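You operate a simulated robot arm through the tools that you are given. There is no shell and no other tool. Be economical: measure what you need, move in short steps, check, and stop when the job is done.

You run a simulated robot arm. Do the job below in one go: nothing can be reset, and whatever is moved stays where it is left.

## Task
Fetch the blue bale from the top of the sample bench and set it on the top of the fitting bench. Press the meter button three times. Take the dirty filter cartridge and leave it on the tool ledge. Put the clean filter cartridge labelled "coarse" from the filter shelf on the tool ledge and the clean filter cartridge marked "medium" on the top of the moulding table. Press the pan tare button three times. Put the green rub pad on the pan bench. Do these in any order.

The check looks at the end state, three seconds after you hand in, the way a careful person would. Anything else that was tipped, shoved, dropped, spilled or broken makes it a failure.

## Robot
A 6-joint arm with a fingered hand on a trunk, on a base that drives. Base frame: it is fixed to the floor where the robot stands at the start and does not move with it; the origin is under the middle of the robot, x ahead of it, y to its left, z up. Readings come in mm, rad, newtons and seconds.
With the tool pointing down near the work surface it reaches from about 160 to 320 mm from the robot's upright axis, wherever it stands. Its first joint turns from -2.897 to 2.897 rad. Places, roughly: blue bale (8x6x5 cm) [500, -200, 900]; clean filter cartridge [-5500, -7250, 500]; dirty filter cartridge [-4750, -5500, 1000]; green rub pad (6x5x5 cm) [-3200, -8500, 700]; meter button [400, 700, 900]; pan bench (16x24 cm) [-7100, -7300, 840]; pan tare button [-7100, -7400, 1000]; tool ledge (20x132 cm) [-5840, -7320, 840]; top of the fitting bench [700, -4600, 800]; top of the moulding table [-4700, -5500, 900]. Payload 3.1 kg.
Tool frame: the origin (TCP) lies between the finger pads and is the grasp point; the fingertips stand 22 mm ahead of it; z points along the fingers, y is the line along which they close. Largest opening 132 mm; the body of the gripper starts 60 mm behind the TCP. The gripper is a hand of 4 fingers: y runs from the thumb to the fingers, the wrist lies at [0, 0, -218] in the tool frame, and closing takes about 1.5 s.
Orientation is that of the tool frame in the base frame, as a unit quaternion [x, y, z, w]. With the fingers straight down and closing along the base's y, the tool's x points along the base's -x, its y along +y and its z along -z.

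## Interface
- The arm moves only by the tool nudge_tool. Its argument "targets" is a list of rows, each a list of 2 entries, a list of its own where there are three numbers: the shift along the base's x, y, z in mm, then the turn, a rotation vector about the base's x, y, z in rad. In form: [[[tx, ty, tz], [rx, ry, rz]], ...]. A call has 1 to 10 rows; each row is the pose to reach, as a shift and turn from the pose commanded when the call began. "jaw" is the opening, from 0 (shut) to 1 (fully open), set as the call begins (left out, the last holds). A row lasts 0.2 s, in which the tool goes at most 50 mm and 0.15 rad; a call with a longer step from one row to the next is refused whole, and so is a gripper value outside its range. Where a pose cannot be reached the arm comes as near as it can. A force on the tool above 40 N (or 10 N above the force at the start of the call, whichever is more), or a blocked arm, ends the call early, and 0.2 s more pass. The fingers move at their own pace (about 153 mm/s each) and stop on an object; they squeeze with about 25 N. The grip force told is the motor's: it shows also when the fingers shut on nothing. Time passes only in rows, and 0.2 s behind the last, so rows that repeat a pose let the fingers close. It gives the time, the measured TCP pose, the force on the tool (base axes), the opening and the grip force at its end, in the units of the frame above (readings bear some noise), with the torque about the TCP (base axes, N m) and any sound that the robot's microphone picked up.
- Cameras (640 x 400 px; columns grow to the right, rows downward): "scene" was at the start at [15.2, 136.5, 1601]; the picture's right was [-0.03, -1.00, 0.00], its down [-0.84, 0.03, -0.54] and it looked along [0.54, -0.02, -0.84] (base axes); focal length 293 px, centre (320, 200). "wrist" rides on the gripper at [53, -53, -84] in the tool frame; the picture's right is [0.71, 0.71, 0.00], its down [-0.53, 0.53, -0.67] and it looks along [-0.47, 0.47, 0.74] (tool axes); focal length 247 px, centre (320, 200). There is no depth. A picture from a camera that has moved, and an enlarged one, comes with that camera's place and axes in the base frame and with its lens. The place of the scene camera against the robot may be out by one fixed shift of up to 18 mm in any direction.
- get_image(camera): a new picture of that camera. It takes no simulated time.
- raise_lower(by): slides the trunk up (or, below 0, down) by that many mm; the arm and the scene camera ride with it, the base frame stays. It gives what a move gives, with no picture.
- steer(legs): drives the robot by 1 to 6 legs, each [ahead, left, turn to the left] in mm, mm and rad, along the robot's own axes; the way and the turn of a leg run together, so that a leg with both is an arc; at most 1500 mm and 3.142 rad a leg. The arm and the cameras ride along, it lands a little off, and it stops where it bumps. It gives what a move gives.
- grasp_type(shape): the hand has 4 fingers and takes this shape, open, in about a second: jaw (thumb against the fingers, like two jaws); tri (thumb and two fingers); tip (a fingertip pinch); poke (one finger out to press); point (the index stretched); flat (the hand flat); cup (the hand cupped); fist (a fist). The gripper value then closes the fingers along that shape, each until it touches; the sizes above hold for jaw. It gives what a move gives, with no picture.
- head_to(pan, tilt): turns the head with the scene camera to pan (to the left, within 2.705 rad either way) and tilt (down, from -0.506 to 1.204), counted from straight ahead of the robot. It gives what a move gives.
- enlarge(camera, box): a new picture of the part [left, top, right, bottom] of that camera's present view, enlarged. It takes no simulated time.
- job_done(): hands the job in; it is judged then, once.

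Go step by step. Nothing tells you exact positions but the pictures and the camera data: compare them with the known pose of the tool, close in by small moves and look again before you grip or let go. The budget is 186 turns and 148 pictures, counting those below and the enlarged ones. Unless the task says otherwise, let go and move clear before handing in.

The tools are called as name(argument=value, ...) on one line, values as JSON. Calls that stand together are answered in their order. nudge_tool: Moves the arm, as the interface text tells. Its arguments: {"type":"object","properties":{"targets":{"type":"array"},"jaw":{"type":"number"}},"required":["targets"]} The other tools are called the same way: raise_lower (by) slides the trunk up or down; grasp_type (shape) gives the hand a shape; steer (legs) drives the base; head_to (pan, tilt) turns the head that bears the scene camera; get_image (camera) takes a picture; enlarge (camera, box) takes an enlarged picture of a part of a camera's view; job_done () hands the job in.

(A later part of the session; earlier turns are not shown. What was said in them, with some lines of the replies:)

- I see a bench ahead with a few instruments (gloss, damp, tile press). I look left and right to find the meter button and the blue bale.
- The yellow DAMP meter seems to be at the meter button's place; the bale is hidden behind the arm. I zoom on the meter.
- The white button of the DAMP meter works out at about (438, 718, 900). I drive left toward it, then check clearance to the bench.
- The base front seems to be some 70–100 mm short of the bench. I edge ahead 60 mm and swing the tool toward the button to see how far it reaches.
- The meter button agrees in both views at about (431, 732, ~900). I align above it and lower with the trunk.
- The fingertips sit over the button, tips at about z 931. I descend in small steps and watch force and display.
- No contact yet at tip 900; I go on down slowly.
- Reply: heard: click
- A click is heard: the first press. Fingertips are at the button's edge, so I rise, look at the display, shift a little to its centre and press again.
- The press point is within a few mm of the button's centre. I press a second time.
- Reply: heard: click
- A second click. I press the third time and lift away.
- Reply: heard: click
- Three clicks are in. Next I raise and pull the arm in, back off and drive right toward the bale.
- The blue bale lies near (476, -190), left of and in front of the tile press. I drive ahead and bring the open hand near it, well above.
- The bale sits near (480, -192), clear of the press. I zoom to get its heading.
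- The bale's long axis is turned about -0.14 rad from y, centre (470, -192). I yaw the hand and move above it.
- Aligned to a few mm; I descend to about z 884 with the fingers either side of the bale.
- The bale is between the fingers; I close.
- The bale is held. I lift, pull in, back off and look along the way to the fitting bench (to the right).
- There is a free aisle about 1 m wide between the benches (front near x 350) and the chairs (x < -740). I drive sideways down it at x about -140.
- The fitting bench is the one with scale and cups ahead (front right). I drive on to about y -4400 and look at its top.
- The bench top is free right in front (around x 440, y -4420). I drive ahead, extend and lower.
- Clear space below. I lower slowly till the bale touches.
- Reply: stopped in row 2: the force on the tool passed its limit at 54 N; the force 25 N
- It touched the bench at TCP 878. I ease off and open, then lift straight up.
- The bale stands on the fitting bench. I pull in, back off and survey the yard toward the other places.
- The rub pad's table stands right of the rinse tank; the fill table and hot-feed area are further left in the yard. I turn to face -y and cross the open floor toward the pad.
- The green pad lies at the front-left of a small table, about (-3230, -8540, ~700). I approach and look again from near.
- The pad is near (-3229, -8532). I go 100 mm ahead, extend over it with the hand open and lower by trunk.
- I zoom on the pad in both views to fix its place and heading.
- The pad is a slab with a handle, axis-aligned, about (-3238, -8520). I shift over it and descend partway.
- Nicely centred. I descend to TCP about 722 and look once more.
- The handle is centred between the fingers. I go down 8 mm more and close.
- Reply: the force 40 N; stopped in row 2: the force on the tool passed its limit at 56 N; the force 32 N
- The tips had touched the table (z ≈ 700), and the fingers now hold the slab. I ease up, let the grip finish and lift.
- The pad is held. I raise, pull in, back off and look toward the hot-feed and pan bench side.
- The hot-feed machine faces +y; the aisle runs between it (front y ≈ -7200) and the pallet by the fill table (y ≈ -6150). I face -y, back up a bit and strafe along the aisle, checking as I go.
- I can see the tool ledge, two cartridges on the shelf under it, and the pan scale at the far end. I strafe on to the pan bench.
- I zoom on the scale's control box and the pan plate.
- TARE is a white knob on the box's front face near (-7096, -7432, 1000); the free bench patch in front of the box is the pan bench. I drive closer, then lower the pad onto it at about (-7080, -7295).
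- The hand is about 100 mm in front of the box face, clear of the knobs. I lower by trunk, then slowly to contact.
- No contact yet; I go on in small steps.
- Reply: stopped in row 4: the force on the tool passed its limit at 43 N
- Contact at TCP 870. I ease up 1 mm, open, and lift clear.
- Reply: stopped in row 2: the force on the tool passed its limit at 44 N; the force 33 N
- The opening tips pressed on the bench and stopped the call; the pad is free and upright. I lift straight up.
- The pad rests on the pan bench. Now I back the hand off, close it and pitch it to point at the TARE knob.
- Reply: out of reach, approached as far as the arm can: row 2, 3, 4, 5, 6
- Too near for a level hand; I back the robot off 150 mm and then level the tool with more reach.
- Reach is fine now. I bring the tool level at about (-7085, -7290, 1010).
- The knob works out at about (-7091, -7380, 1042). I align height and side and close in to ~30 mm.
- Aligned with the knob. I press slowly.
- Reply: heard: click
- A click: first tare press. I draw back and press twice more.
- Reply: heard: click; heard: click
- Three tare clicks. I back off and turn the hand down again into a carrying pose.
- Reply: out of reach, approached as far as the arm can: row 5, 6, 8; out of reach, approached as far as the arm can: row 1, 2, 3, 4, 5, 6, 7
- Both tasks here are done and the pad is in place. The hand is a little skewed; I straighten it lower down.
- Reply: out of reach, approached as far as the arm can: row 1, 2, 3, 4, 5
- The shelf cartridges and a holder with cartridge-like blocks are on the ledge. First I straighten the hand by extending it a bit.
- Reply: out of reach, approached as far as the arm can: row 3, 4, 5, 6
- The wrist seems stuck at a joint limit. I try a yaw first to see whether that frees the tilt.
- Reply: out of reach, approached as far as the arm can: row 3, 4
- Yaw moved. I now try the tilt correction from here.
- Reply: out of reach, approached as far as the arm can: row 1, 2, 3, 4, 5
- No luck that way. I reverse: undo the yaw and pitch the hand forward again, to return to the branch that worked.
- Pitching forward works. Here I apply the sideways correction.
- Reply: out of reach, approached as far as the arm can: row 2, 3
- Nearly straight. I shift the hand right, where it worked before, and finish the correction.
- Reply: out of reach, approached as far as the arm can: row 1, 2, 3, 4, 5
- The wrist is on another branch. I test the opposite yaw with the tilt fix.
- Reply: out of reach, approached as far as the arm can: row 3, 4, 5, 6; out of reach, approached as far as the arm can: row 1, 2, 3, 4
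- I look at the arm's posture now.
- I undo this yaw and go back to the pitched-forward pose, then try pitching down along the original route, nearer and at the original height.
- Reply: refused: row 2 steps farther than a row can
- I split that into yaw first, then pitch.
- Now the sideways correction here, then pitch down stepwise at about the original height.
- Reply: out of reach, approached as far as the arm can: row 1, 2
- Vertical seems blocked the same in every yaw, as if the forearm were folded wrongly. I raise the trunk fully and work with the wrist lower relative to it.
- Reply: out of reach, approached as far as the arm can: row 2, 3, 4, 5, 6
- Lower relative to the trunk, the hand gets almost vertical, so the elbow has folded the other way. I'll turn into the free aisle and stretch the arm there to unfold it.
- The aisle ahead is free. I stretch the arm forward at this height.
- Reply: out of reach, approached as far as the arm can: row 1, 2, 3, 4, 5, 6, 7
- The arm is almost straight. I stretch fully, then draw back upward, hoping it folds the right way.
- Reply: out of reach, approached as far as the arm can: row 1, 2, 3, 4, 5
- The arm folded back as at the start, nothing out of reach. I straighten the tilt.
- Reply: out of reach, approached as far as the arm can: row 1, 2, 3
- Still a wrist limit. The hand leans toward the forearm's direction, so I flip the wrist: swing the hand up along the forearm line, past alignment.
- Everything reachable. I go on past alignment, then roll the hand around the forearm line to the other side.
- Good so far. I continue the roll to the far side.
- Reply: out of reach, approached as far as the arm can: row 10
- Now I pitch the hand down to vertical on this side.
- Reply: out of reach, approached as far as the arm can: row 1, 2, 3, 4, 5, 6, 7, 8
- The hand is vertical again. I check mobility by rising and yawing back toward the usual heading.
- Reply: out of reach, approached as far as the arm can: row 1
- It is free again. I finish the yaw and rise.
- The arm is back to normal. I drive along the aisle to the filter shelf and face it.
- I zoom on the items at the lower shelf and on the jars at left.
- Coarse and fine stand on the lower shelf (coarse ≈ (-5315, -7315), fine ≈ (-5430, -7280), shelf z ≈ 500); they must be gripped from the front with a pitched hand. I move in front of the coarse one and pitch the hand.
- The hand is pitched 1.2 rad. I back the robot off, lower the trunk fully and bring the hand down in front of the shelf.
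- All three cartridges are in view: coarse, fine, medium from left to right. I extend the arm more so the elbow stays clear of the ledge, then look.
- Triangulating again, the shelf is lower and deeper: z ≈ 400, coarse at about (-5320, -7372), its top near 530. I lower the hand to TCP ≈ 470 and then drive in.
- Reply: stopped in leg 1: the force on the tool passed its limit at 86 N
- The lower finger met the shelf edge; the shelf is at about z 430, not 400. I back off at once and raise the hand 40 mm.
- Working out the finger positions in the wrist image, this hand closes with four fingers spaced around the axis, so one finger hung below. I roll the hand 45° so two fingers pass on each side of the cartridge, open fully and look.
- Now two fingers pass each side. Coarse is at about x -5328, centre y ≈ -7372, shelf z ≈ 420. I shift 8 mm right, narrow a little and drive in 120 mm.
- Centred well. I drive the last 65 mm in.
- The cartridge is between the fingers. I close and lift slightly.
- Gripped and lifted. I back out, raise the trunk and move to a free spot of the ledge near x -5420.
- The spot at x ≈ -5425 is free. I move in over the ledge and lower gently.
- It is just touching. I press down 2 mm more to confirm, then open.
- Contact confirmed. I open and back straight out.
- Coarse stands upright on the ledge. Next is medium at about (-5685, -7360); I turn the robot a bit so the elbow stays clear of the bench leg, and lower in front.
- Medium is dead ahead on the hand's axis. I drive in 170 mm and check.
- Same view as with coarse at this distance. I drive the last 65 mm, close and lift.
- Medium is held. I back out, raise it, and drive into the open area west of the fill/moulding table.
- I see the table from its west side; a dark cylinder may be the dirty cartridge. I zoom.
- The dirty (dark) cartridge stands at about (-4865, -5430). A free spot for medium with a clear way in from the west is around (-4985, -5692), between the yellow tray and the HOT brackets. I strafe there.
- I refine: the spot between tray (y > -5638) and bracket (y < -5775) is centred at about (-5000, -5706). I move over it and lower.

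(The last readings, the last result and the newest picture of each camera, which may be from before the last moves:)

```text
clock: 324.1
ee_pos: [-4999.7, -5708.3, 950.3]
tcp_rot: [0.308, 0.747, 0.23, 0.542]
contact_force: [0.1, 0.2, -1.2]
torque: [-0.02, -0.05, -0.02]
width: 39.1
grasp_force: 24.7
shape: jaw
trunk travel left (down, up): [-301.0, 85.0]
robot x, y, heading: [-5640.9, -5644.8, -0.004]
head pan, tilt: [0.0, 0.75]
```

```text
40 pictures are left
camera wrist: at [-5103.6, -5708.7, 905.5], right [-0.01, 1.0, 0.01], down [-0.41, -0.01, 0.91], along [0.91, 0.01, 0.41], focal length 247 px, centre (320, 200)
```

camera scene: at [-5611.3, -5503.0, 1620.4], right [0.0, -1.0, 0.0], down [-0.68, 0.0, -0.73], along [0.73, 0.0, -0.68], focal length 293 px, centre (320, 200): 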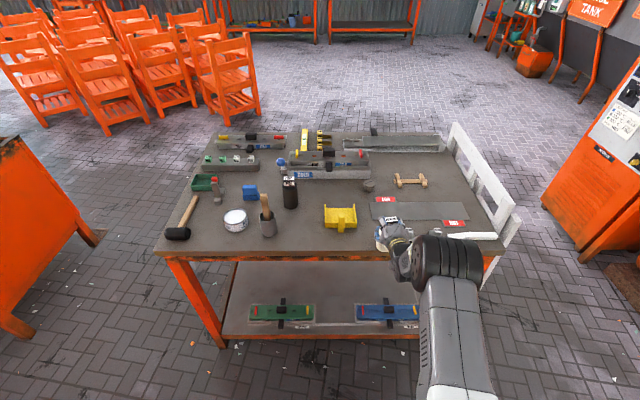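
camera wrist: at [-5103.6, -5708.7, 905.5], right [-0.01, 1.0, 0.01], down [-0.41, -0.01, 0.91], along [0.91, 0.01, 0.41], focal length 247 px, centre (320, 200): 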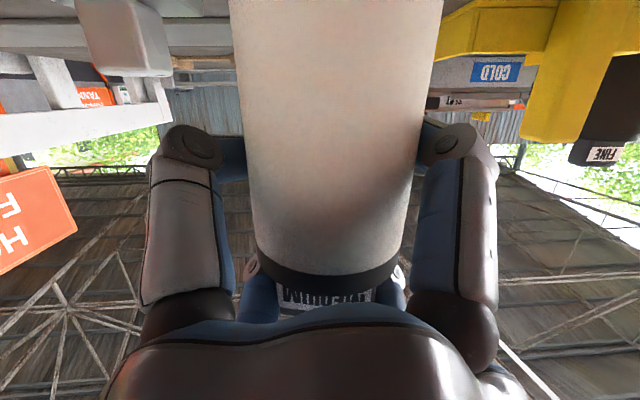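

Clear on both sides. I lower to contact.

nudge_tool(targets=[[[0, 0, -5], [0, 0, 0]], [[0, 0, -9], [0, 0, 0]], [[0, 0, -12], [0, 0, 0]], [[0, 0, -14], [0, 0, 0]], [[0, 0, -16], [0, 0, 0]]])

```text
clock: 325.3
ee_pos: [-4999.8, -5707.8, 944.6]
tcp_rot: [0.303, 0.742, 0.233, 0.551]
contact_force: [2.4, 3.7, 39.0]
torque: [-0.6, 0.65, -0.01]
width: 39.4
grasp_force: 24.9
shape: jaw
trunk travel left (down, up): [-301.0, 85.0]
robot x, y, heading: [-5640.3, -5639.3, 0.003]
head pan, tilt: [0.0, 0.75]
```

Contact came a little earlier; I relieve the push and open partway.

nudge_tool(targets=[[[0, 0, 5], [0, 0, 0]], [[0, 0, 8], [0, 0, 0]], [[0, 0, 8], [0, 0, 0]]])

enlarge(camera="scene", box=[300, 180, 480, 300])

get_image(camera="wrist")

```text
clock: 326.1
ee_pos: [-5000.7, -5707.1, 946.0]
tcp_rot: [0.306, 0.746, 0.23, 0.545]
contact_force: [6.9, 1.0, 20.4]
torque: [-0.34, -0.2, 0.11]
width: 39.2
grasp_force: 24.6
shape: jaw
trunk travel left (down, up): [-301.0, 85.0]
robot x, y, heading: [-5639.6, -5642.5, -0.001]
head pan, tilt: [0.0, 0.75]
```

```text
3.33 times, centred on (390, 240) of scene
camera zoom: at [-5613.4, -5502.2, 1620.7], right [0.0, -1.0, 0.0], down [-0.68, 0.0, -0.73], along [0.73, 0.0, -0.68], focal length 977 px, centre (87, 67)
```

zoom: 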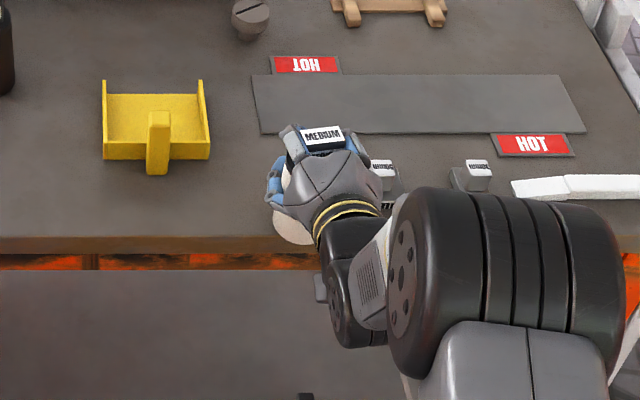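

```text
38 pictures are left
camera wrist: at [-5104.3, -5708.4, 899.6], right [-0.01, 1.0, 0.01], down [-0.41, -0.01, 0.91], along [0.91, 0.01, 0.41], focal length 247 px, centre (320, 200)
```

wrist: 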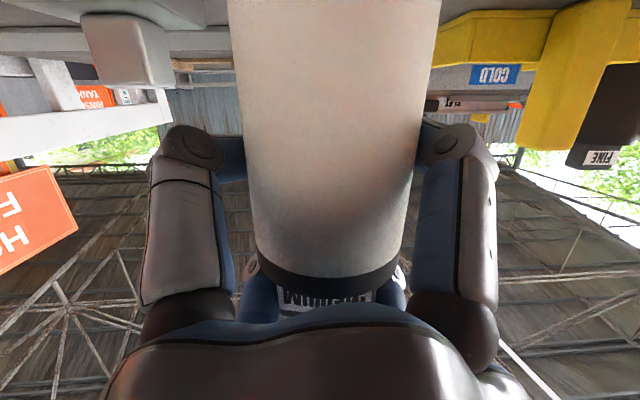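

The cartridge's foot is closer to the table's edge than I'd like. I lift it 15 mm, move 38 mm further in and set it down again.

nudge_tool(targets=[[[0, 0, 8], [0, 0, 0]], [[0, 0, 18], [0, 0, 0]], [[20, 3, 18], [0, 0, 0]], [[38, 5, 18], [0, 0, 0]], [[38, 5, 12], [0, 0, 0]], [[38, 5, 8], [0, 0, 0]], [[38, 5, 5], [0, 0, 0]]])

nudge_tool(targets=[[[0, 0, -2], [0, 0, 0]], [[0, 0, -4], [0, 0, 0]]])

enlarge(camera="scene", box=[300, 180, 480, 300])

```text
clock: 327.7
ee_pos: [-4962.2, -5703.5, 948.0]
tcp_rot: [0.307, 0.747, 0.23, 0.542]
contact_force: [-0.8, -0.4, -1.4]
torque: [0.03, -0.04, -0.01]
width: 38.9
grasp_force: 24.8
shape: jaw
trunk travel left (down, up): [-301.0, 85.0]
robot x, y, heading: [-5637.4, -5641.3, 0.005]
head pan, tilt: [0.0, 0.75]
```

```text
clock: 328.3
ee_pos: [-4962.0, -5703.0, 946.2]
tcp_rot: [0.307, 0.746, 0.23, 0.544]
contact_force: [-0.6, 1.0, 4.2]
torque: [-0.09, 0.05, 0.01]
width: 39.5
grasp_force: 25.3
shape: jaw
trunk travel left (down, up): [-301.0, 85.0]
robot x, y, heading: [-5636.9, -5642.8, 0.001]
head pan, tilt: [0.0, 0.75]
```

```text
3.33 times, centred on (390, 240) of scene
camera zoom: at [-5612.3, -5502.8, 1620.9], right [0.0, -1.0, 0.0], down [-0.68, 0.0, -0.73], along [0.73, 0.0, -0.68], focal length 977 px, centre (87, 67)
```

zoom: 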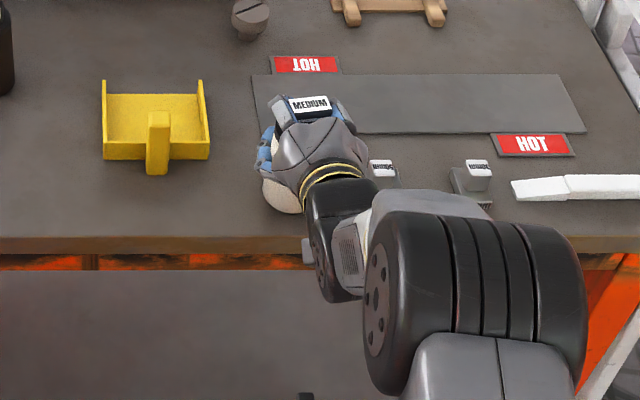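

Now well inside the edge and touching. I open partway and back straight out.

nudge_tool(targets=[[[0, 0, 1], [0, 0, 0]], [[0, 0, 1], [0, 0, 0]], [[0, 0, 1], [0, 0, 0]], [[0, 0, 1], [0, 0, 0]], [[0, 0, 1], [0, 0, 0]]], jaw=0.72)

get_image(camera="wrist")

```text
clock: 329.5
ee_pos: [-4962.1, -5703.0, 944.8]
tcp_rot: [0.308, 0.747, 0.229, 0.542]
contact_force: [0.1, -0.5, -0.1]
torque: [-0.04, -0.05, -0.01]
width: 90.5
grasp_force: 0.1
shape: jaw
trunk travel left (down, up): [-301.0, 85.0]
robot x, y, heading: [-5638.3, -5644.3, 0.0]
head pan, tilt: [0.0, 0.75]
```

```text
36 pictures are left
camera wrist: at [-5065.7, -5703.8, 899.9], right [-0.01, 1.0, 0.01], down [-0.41, -0.01, 0.91], along [0.91, 0.01, 0.41], focal length 247 px, centre (320, 200)
```

wrist: 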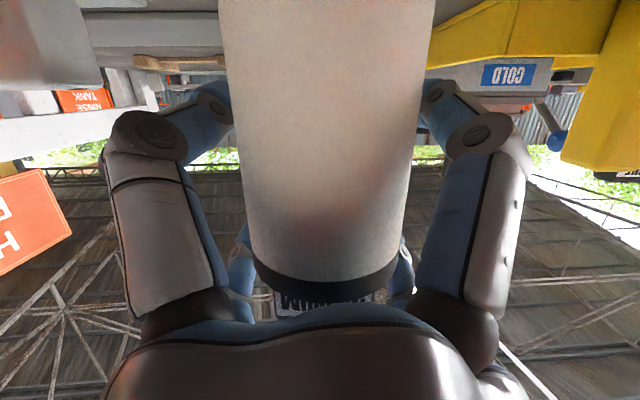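

It stands upright by itself. I open a touch more and back off.

nudge_tool(targets=[[[0, 0, 0], [0, 0, 0]], [[0, 0, 0], [0, 0, 0]]], jaw=0.82)

steer(legs=[[-240, 0, 0]])

get_image(camera="scene")

```text
clock: 330.1
ee_pos: [-4962.5, -5702.9, 946.4]
tcp_rot: [0.306, 0.748, 0.231, 0.542]
contact_force: [0.9, 0.5, -0.6]
torque: [0.01, 0.05, -0.01]
width: 103.2
grasp_force: 0.0
shape: jaw
trunk travel left (down, up): [-301.0, 85.0]
robot x, y, heading: [-5638.8, -5639.8, 0.001]
head pan, tilt: [0.0, 0.75]
```

```text
clock: 331.9
ee_pos: [-5203.8, -5702.6, 947.2]
tcp_rot: [0.306, 0.747, 0.231, 0.543]
contact_force: [-0.2, 0.4, 0.2]
torque: [-0.01, -0.01, -0.02]
width: 103.1
grasp_force: 0.0
shape: jaw
trunk travel left (down, up): [-301.0, 85.0]
robot x, y, heading: [-5878.8, -5642.6, -0.002]
head pan, tilt: [0.0, 0.75]
```

```text
35 pictures are left
camera scene: at [-5853.7, -5502.7, 1620.8], right [0.0, -1.0, 0.0], down [-0.68, 0.0, -0.73], along [0.73, 0.0, -0.68], focal length 293 px, centre (320, 200)
```

scene: 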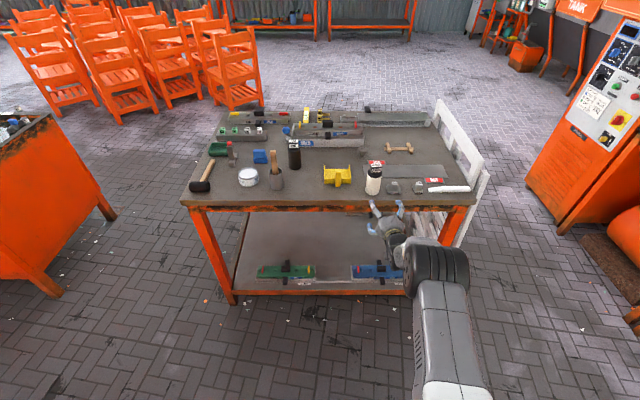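

Medium stands upright on the table. The dirty one is at about (-4803, -5392); I turn 0.33 rad left so the hand can pass between the mug and the yellow tray, and move to a standoff.

steer(legs=[[0, 0, 0.33], [150, -52, 0]])

nudge_tool(targets=[[[0, 0, -3], [0, 0, 0]], [[0, 0, -6], [0, 0, 0]]], jaw=0.85)

get_image(camera="wrist")

get_image(camera="scene")

```text
clock: 334.4
ee_pos: [-5059.3, -5481.8, 944.9]
tcp_rot: [0.182, 0.788, 0.315, 0.497]
contact_force: [0.0, -0.7, -0.3]
torque: [-0.03, 0.04, -0.01]
width: 103.0
grasp_force: 0.1
shape: jaw
trunk travel left (down, up): [-301.0, 85.0]
robot x, y, heading: [-5717.4, -5643.0, 0.325]
head pan, tilt: [0.0, 0.75]
```

```text
clock: 335.0
ee_pos: [-5060.8, -5481.3, 938.7]
tcp_rot: [0.182, 0.787, 0.315, 0.498]
contact_force: [0.1, -0.3, -0.1]
torque: [-0.02, -0.01, 0.0]
width: 106.8
grasp_force: 0.1
shape: jaw
trunk travel left (down, up): [-301.0, 85.0]
robot x, y, heading: [-5718.6, -5643.9, 0.326]
head pan, tilt: [0.0, 0.75]
```

```text
34 pictures are left
camera wrist: at [-5158.6, -5515.8, 893.8], right [-0.33, 0.94, 0.01], down [-0.38, -0.14, 0.91], along [0.86, 0.3, 0.41], focal length 247 px, centre (320, 200)
```

wrist: 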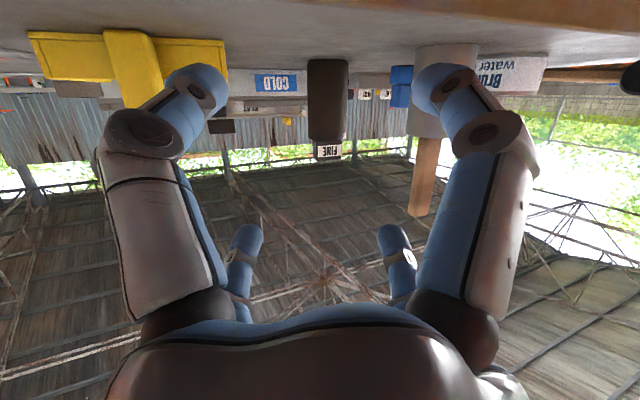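

```text
33 pictures are left
camera scene: at [-5741.9, -5504.0, 1620.8], right [0.32, -0.95, 0.0], down [-0.65, -0.22, -0.73], along [0.69, 0.23, -0.68], focal length 293 px, centre (320, 200)
```

scene: 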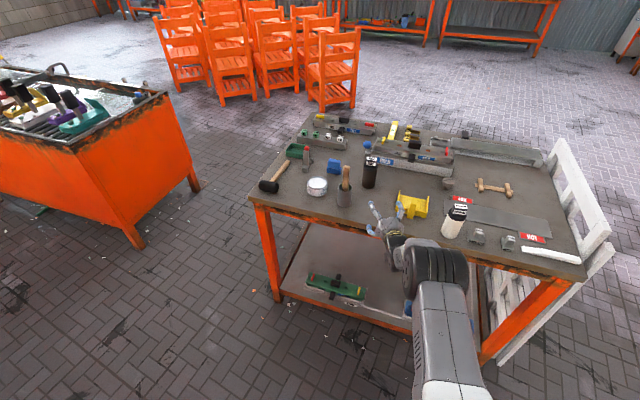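

The gap between tray and mug is about 80 mm to each side of the hand's axis, and the dirty cartridge is nearly dead ahead. I drive in 190 mm.

steer(legs=[[190, 5, 0]])

get_image(camera="wrist")

enlarge(camera="scene", box=[280, 100, 480, 260])

```text
clock: 336.5
ee_pos: [-4880.6, -5415.2, 938.2]
tcp_rot: [0.18, 0.788, 0.316, 0.497]
contact_force: [0.3, -0.2, -0.4]
torque: [0.02, 0.0, -0.02]
width: 106.9
grasp_force: 0.1
shape: jaw
trunk travel left (down, up): [-301.0, 85.0]
robot x, y, heading: [-5544.4, -5574.7, 0.324]
head pan, tilt: [0.0, 0.75]
```

```text
32 pictures are left
camera wrist: at [-4979.2, -5448.9, 893.4], right [-0.33, 0.94, 0.01], down [-0.38, -0.14, 0.91], along [0.86, 0.3, 0.41], focal length 247 px, centre (320, 200)
```

wrist: 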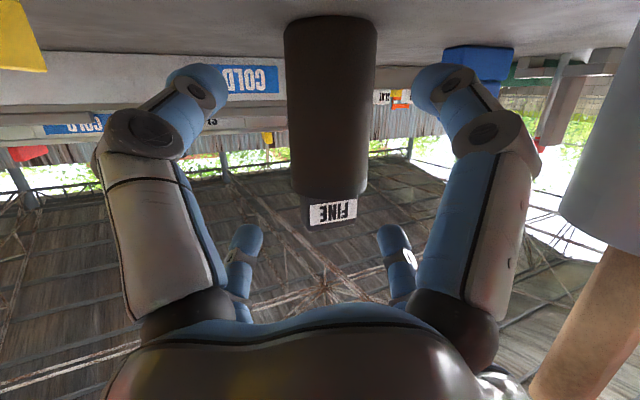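

```text
2.50 times, centred on (380, 180) of scene
camera zoom: at [-5562.0, -5437.4, 1620.8], right [0.32, -0.95, 0.0], down [-0.65, -0.22, -0.73], along [0.69, 0.24, -0.68], focal length 733 px, centre (170, 250)
```

zoom: 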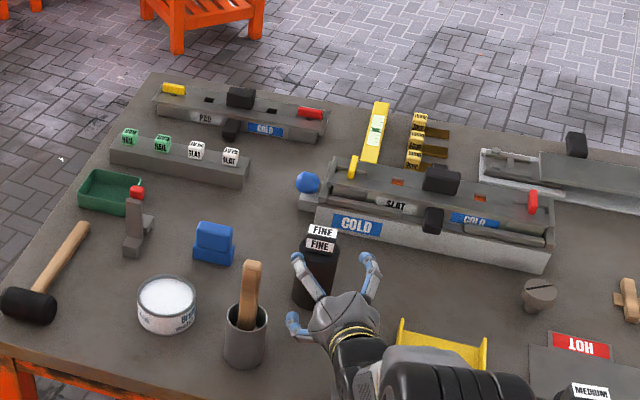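

The cartridge is 6 mm left of the axis and about 80 mm ahead. I correct and drive in.

nudge_tool(targets=[[[-1, 3, 0], [0, 0, 0]], [[-2, 6, 0], [0, 0, 0]]])

steer(legs=[[76, 0, 0]])

get_image(camera="wrist")

```text
clock: 337.1
ee_pos: [-4883.7, -5409.8, 939.0]
tcp_rot: [0.181, 0.788, 0.316, 0.497]
contact_force: [-0.1, -0.4, -0.9]
torque: [-0.02, 0.03, 0.02]
width: 107.0
grasp_force: 0.1
shape: jaw
trunk travel left (down, up): [-301.0, 85.0]
robot x, y, heading: [-5545.2, -5576.6, 0.325]
head pan, tilt: [0.0, 0.75]
```

```text
clock: 338.2
ee_pos: [-4810.5, -5383.3, 938.0]
tcp_rot: [0.179, 0.788, 0.316, 0.497]
contact_force: [-0.2, 0.4, -0.3]
torque: [0.0, -0.03, -0.02]
width: 107.0
grasp_force: 0.1
shape: jaw
trunk travel left (down, up): [-301.0, 85.0]
robot x, y, heading: [-5473.4, -5551.5, 0.332]
head pan, tilt: [0.0, 0.75]
```

```text
30 pictures are left
camera wrist: at [-4908.9, -5418.1, 893.4], right [-0.33, 0.94, 0.01], down [-0.38, -0.14, 0.91], along [0.86, 0.3, 0.41], focal length 247 px, centre (320, 200)
```

wrist: 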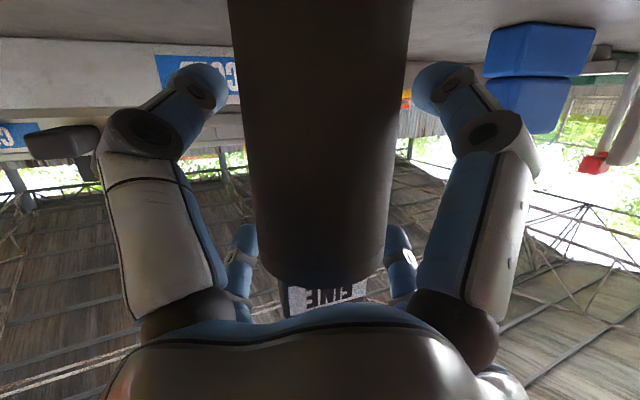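

In place. I close and lift.

nudge_tool(targets=[[[2, 0, 0], [0, 0, 0]], [[3, 1, 0], [0, 0, 0]], [[3, 1, 0], [0, 0, 0]], [[3, 1, 0], [0, 0, 0]], [[3, 1, 0], [0, 0, 0]], [[3, 1, 0], [0, 0, 0]], [[3, 1, 0], [0, 0, 0]]], jaw=0)

nudge_tool(targets=[[[0, 0, 20], [0, 0, 0]], [[0, 0, 60], [0, 0, 0]], [[0, 0, 100], [0, 0, 0]]])

get_image(camera="wrist")

```text
clock: 339.8
ee_pos: [-4809.9, -5382.9, 941.1]
tcp_rot: [0.18, 0.787, 0.316, 0.498]
contact_force: [4.6, 0.3, 10.2]
torque: [-0.19, -0.31, 0.1]
width: 43.1
grasp_force: 25.2
shape: jaw
trunk travel left (down, up): [-301.0, 85.0]
robot x, y, heading: [-5471.6, -5553.1, 0.328]
head pan, tilt: [0.0, 0.75]
```

```text
clock: 340.6
ee_pos: [-4809.3, -5383.6, 1038.7]
tcp_rot: [0.18, 0.788, 0.316, 0.497]
contact_force: [0.3, 0.2, -0.4]
torque: [0.02, -0.03, -0.02]
width: 42.7
grasp_force: 25.0
shape: jaw
trunk travel left (down, up): [-301.0, 85.0]
robot x, y, heading: [-5469.5, -5554.9, 0.329]
head pan, tilt: [0.0, 0.75]
```

```text
29 pictures are left
camera wrist: at [-4907.0, -5417.0, 994.2], right [-0.33, 0.94, 0.01], down [-0.38, -0.14, 0.91], along [0.86, 0.3, 0.41], focal length 247 px, centre (320, 200)
```

wrist: 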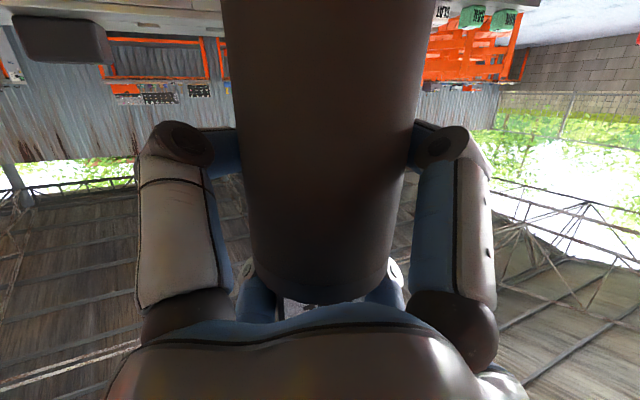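

The dirty cartridge is held. I back out, turn toward the ledge, and go to a standoff in front of the gap between coarse and the tool holder (x ≈ -5307).

steer(legs=[[-330, 0, 0], [0, 0, -1.9], [820, 0, 0]])

head_to(pan=0.4, tilt=0.7)

get_image(camera="scene")

```text
clock: 351.3
ee_pos: [-5847.3, -7158.8, 1038.8]
tcp_rot: [0.746, 0.31, -0.221, 0.546]
contact_force: [-0.2, -0.4, -2.0]
torque: [0.01, 0.02, -0.02]
width: 42.4
grasp_force: 25.1
shape: jaw
trunk travel left (down, up): [-301.0, 85.0]
robot x, y, heading: [-5793.2, -6478.8, -1.576]
head pan, tilt: [0.0, 0.75]
```

```text
clock: 352.2
ee_pos: [-5846.7, -7158.8, 1039.9]
tcp_rot: [0.746, 0.31, -0.221, 0.546]
contact_force: [0.0, 0.1, -1.5]
torque: [-0.03, 0.0, -0.01]
width: 42.5
grasp_force: 24.7
shape: jaw
trunk travel left (down, up): [-301.0, 85.0]
robot x, y, heading: [-5788.8, -6478.6, -1.574]
head pan, tilt: [0.4, 0.7]
```

```text
28 pictures are left
camera scene: at [-5604.9, -6504.7, 1625.0], right [-0.92, -0.39, 0.0], down [-0.25, 0.59, -0.76], along [0.29, -0.71, -0.64], focal length 293 px, centre (320, 200)
```

scene: 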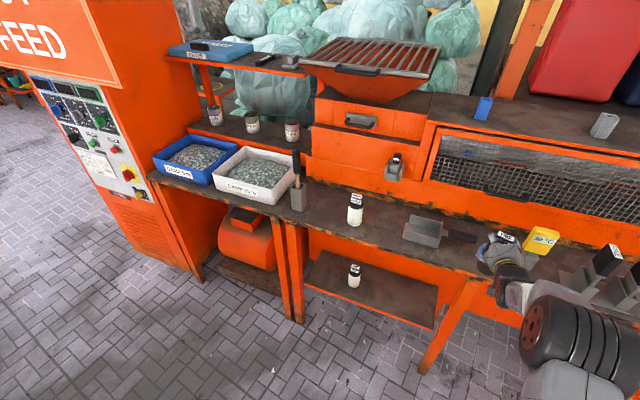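

Path clear. I strafe left to line up with the gap.

steer(legs=[[0, 538, 0]])

head_to(pan=0.0, tilt=0.9)

get_image(camera="scene")

```text
clock: 355.3
ee_pos: [-5312.7, -7160.3, 1039.5]
tcp_rot: [0.746, 0.31, -0.222, 0.546]
contact_force: [-0.1, 0.7, -2.0]
torque: [-0.05, 0.01, -0.02]
width: 42.4
grasp_force: 24.7
shape: jaw
trunk travel left (down, up): [-301.0, 85.0]
robot x, y, heading: [-5259.3, -6478.9, -1.575]
head pan, tilt: [0.4, 0.7]
```

```text
clock: 356.1
ee_pos: [-5312.7, -7161.4, 1039.2]
tcp_rot: [0.746, 0.31, -0.221, 0.546]
contact_force: [0.1, 1.2, -1.2]
torque: [-0.03, -0.04, -0.01]
width: 42.5
grasp_force: 25.4
shape: jaw
trunk travel left (down, up): [-301.0, 85.0]
robot x, y, heading: [-5255.5, -6475.1, -1.577]
head pan, tilt: [0.0, 0.901]
```

```text
27 pictures are left
camera scene: at [-5102.9, -6503.8, 1608.9], right [-1.0, 0.0, 0.0], down [0.0, 0.78, -0.62], along [0.0, -0.62, -0.78], focal length 293 px, centre (320, 200)
```

scene: 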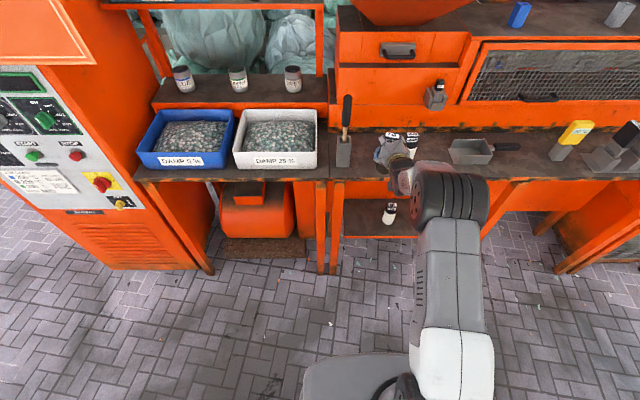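

I drive in over the ledge between holder and coarse.

steer(legs=[[135, 5, 0]])

raise_lower(by=-75)

enlarge(camera="scene", box=[300, 100, 500, 240])

get_image(camera="wrist")

```text
clock: 357.5
ee_pos: [-5306.3, -7296.9, 1038.7]
tcp_rot: [0.746, 0.311, -0.222, 0.545]
contact_force: [0.4, 0.4, -1.6]
torque: [-0.06, -0.02, -0.02]
width: 42.2
grasp_force: 24.7
shape: jaw
trunk travel left (down, up): [-301.0, 85.0]
robot x, y, heading: [-5252.3, -6613.3, -1.577]
head pan, tilt: [0.0, 0.901]
```

```text
clock: 358.6
ee_pos: [-5307.3, -7295.5, 964.8]
tcp_rot: [0.746, 0.31, -0.221, 0.546]
contact_force: [0.0, -1.6, -1.6]
torque: [-0.03, 0.02, 0.02]
width: 42.3
grasp_force: 25.5
shape: jaw
trunk travel left (down, up): [-226.0, 160.0]
robot x, y, heading: [-5253.4, -6612.9, -1.573]
head pan, tilt: [0.0, 0.901]
```

```text
2.86 times, centred on (400, 170) of scene
camera zoom: at [-5098.5, -6638.4, 1533.8], right [-1.0, 0.0, 0.0], down [0.0, 0.78, -0.62], along [0.0, -0.62, -0.78], focal length 837 px, centre (91, 286)
```

zoom: 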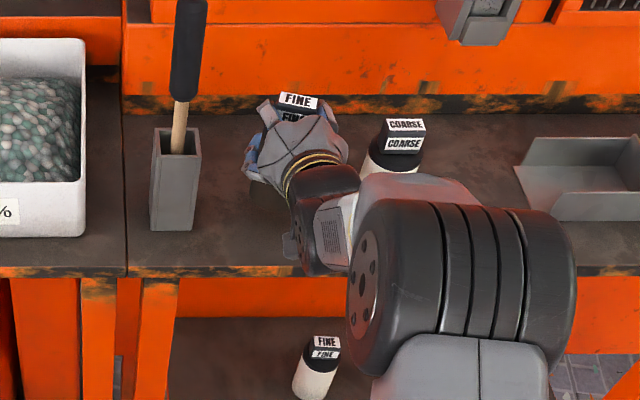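

```text
25 pictures are left
camera wrist: at [-5308.5, -7193.1, 919.2], right [1.0, 0.01, 0.01], down [-0.01, 0.41, 0.91], along [0.0, -0.91, 0.41], focal length 247 px, centre (320, 200)
```

wrist: 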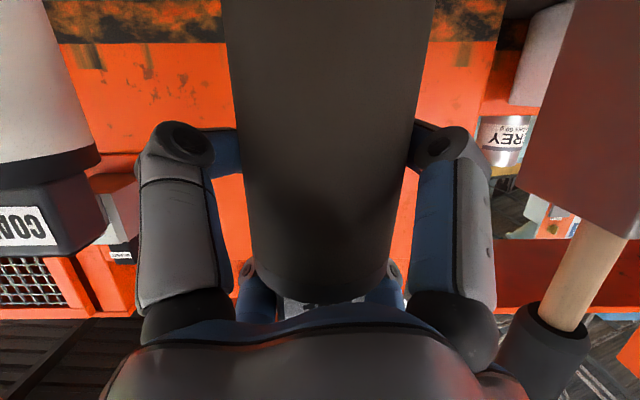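

Clear on both sides. I lower to contact.

nudge_tool(targets=[[[0, 0, -10], [0, 0, 0]], [[0, 0, -16], [0, 0, 0]], [[0, 0, -20], [0, 0, 0]], [[0, 0, -23], [0, 0, 0]], [[0, 0, -25], [0, 0, 0]]])

```text
clock: 359.8
ee_pos: [-5307.3, -7295.9, 940.1]
tcp_rot: [0.747, 0.31, -0.221, 0.546]
contact_force: [0.3, -0.1, -1.1]
torque: [0.01, 0.0, -0.01]
width: 42.3
grasp_force: 24.3
shape: jaw
trunk travel left (down, up): [-226.0, 160.0]
robot x, y, heading: [-5250.9, -6610.7, -1.577]
head pan, tilt: [0.0, 0.901]
```

nudge_tool(targets=[[[0, 0, -2], [0, 0, 0]], [[0, 0, -4], [0, 0, 0]], [[0, 0, -6], [0, 0, 0]], [[0, 0, -8], [0, 0, 0]]])

```text
clock: 360.8
ee_pos: [-5307.4, -7295.5, 931.9]
tcp_rot: [0.746, 0.31, -0.221, 0.546]
contact_force: [0.5, 0.2, -0.4]
torque: [0.02, -0.02, 0.01]
width: 42.5
grasp_force: 25.0
shape: jaw
trunk travel left (down, up): [-226.0, 160.0]
robot x, y, heading: [-5250.1, -6613.3, -1.576]
head pan, tilt: [0.0, 0.901]
```

Still no contact at 932; I continue in small steps.

nudge_tool(targets=[[[0, 0, -2], [0, 0, 0]], [[0, 0, -4], [0, 0, 0]], [[0, 0, -6], [0, 0, 0]]])

```text
clock: 361.6
ee_pos: [-5306.6, -7294.9, 930.9]
tcp_rot: [0.743, 0.31, -0.224, 0.55]
contact_force: [0.3, -0.9, 21.1]
torque: [-0.05, 0.25, -0.01]
width: 42.4
grasp_force: 25.5
shape: jaw
trunk travel left (down, up): [-226.0, 160.0]
robot x, y, heading: [-5251.2, -6611.3, -1.577]
head pan, tilt: [0.0, 0.901]
```

Contact at about 931. I ease up, open partway and check before backing out.

nudge_tool(targets=[[[0, 0, 3], [0, 0, 0]], [[0, 0, 4], [0, 0, 0]]])

nudge_tool(targets=[[[0, 0, 0], [0, 0, 0]], [[0, 0, 0], [0, 0, 0]], [[0, 0, 0], [0, 0, 0]], [[0, 0, 0], [0, 0, 0]]], jaw=0.8)

get_image(camera="wrist")

```text
clock: 362.2
ee_pos: [-5307.5, -7293.7, 932.3]
tcp_rot: [0.744, 0.311, -0.222, 0.548]
contact_force: [0.4, -4.5, 16.7]
torque: [-0.4, 0.2, 0.05]
width: 42.1
grasp_force: 25.0
shape: jaw
trunk travel left (down, up): [-226.0, 160.0]
robot x, y, heading: [-5250.9, -6612.2, -1.577]
head pan, tilt: [0.0, 0.901]
```

```text
clock: 363.2
ee_pos: [-5306.9, -7295.2, 930.1]
tcp_rot: [0.746, 0.311, -0.22, 0.546]
contact_force: [0.9, -0.4, 0.5]
torque: [0.0, 0.01, 0.04]
width: 100.7
grasp_force: 0.2
shape: jaw
trunk travel left (down, up): [-226.0, 160.0]
robot x, y, heading: [-5251.2, -6615.0, -1.572]
head pan, tilt: [0.0, 0.901]
```

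```text
24 pictures are left
camera wrist: at [-5309.0, -7192.5, 884.0], right [1.0, 0.01, 0.01], down [-0.01, 0.41, 0.91], along [0.0, -0.91, 0.41], focal length 247 px, centre (320, 200)
```

wrist: 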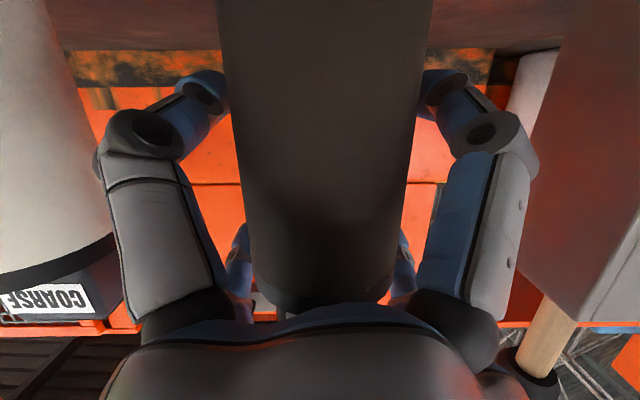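

It stands free. I back straight out and check.

steer(legs=[[-220, 0, 0]])

get_image(camera="scene")

```text
clock: 364.9
ee_pos: [-5307.7, -7072.2, 929.1]
tcp_rot: [0.747, 0.309, -0.221, 0.546]
contact_force: [0.2, -0.9, 0.3]
torque: [-0.02, -0.02, 0.01]
width: 100.6
grasp_force: 0.0
shape: jaw
trunk travel left (down, up): [-226.0, 160.0]
robot x, y, heading: [-5252.5, -6393.7, -1.569]
head pan, tilt: [0.0, 0.901]
```

```text
23 pictures are left
camera scene: at [-5097.8, -6415.3, 1534.0], right [-1.0, 0.0, 0.0], down [0.0, 0.78, -0.62], along [0.0, -0.62, -0.78], focal length 293 px, centre (320, 200)
```

scene: 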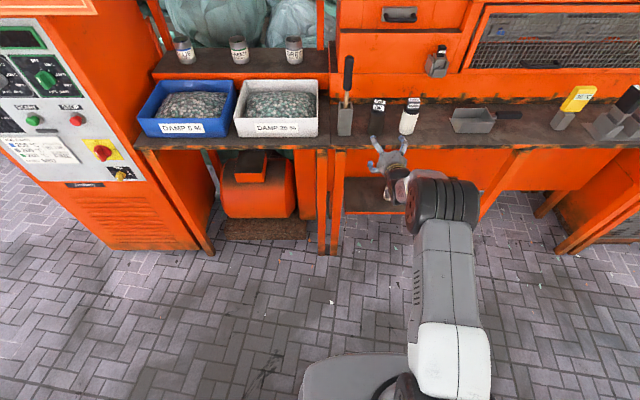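

Coarse and dirty stand upright on the ledge. I take one last look back at the moulding table.

head_to(pan=2.5, tilt=0.6)

get_image(camera="scene")

```text
clock: 367.1
ee_pos: [-5307.3, -7074.5, 929.2]
tcp_rot: [0.746, 0.31, -0.222, 0.546]
contact_force: [-0.3, -0.9, -0.5]
torque: [-0.02, 0.0, -0.03]
width: 100.5
grasp_force: 0.1
shape: jaw
trunk travel left (down, up): [-226.0, 160.0]
robot x, y, heading: [-5253.4, -6391.9, -1.575]
head pan, tilt: [2.499, 0.6]
```

```text
22 pictures are left
camera scene: at [-5044.3, -6270.8, 1558.8], right [0.8, -0.6, 0.0], down [-0.34, -0.45, -0.83], along [0.5, 0.66, -0.56], focal length 293 px, centre (320, 200)
```

scene: 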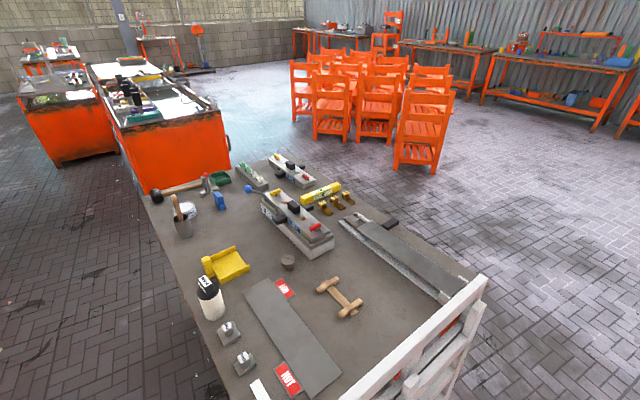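

Medium stands on the moulding table and everything else there looks undisturbed, so I hand in.

job_done()

```text
The job is handed in.
```

I've handed in the job with every step done. Nothing looked tipped or shifted in the pictures I took, but I got no clear final view of the fine cartridge left on the filter shelf.

- **Blue bale:** it sits on the fitting bench top, near the front.
- **Meter button:** I pressed the white button on the damp meter three times and heard a click each time. Its display still read IDLE when I last looked, after the third press.
- **Dirty cartridge:** it stands upright on the tool ledge, between the tool holder and the coarse cartridge.
- **Coarse cartridge:** it stands upright on the tool ledge.
- **Medium cartridge:** it stands upright on the moulding table top.
- **Pan tare button:** I pressed it three times, with a click each time.
- **Green rub pad:** it lies on the pan bench, in front of the scale's control box.

While I was reaching for the coarse cartridge, the hand bumped the filter shelf's front edge once, at about 86 N. I backed off straight away, and the pictures after that showed nothing moved.
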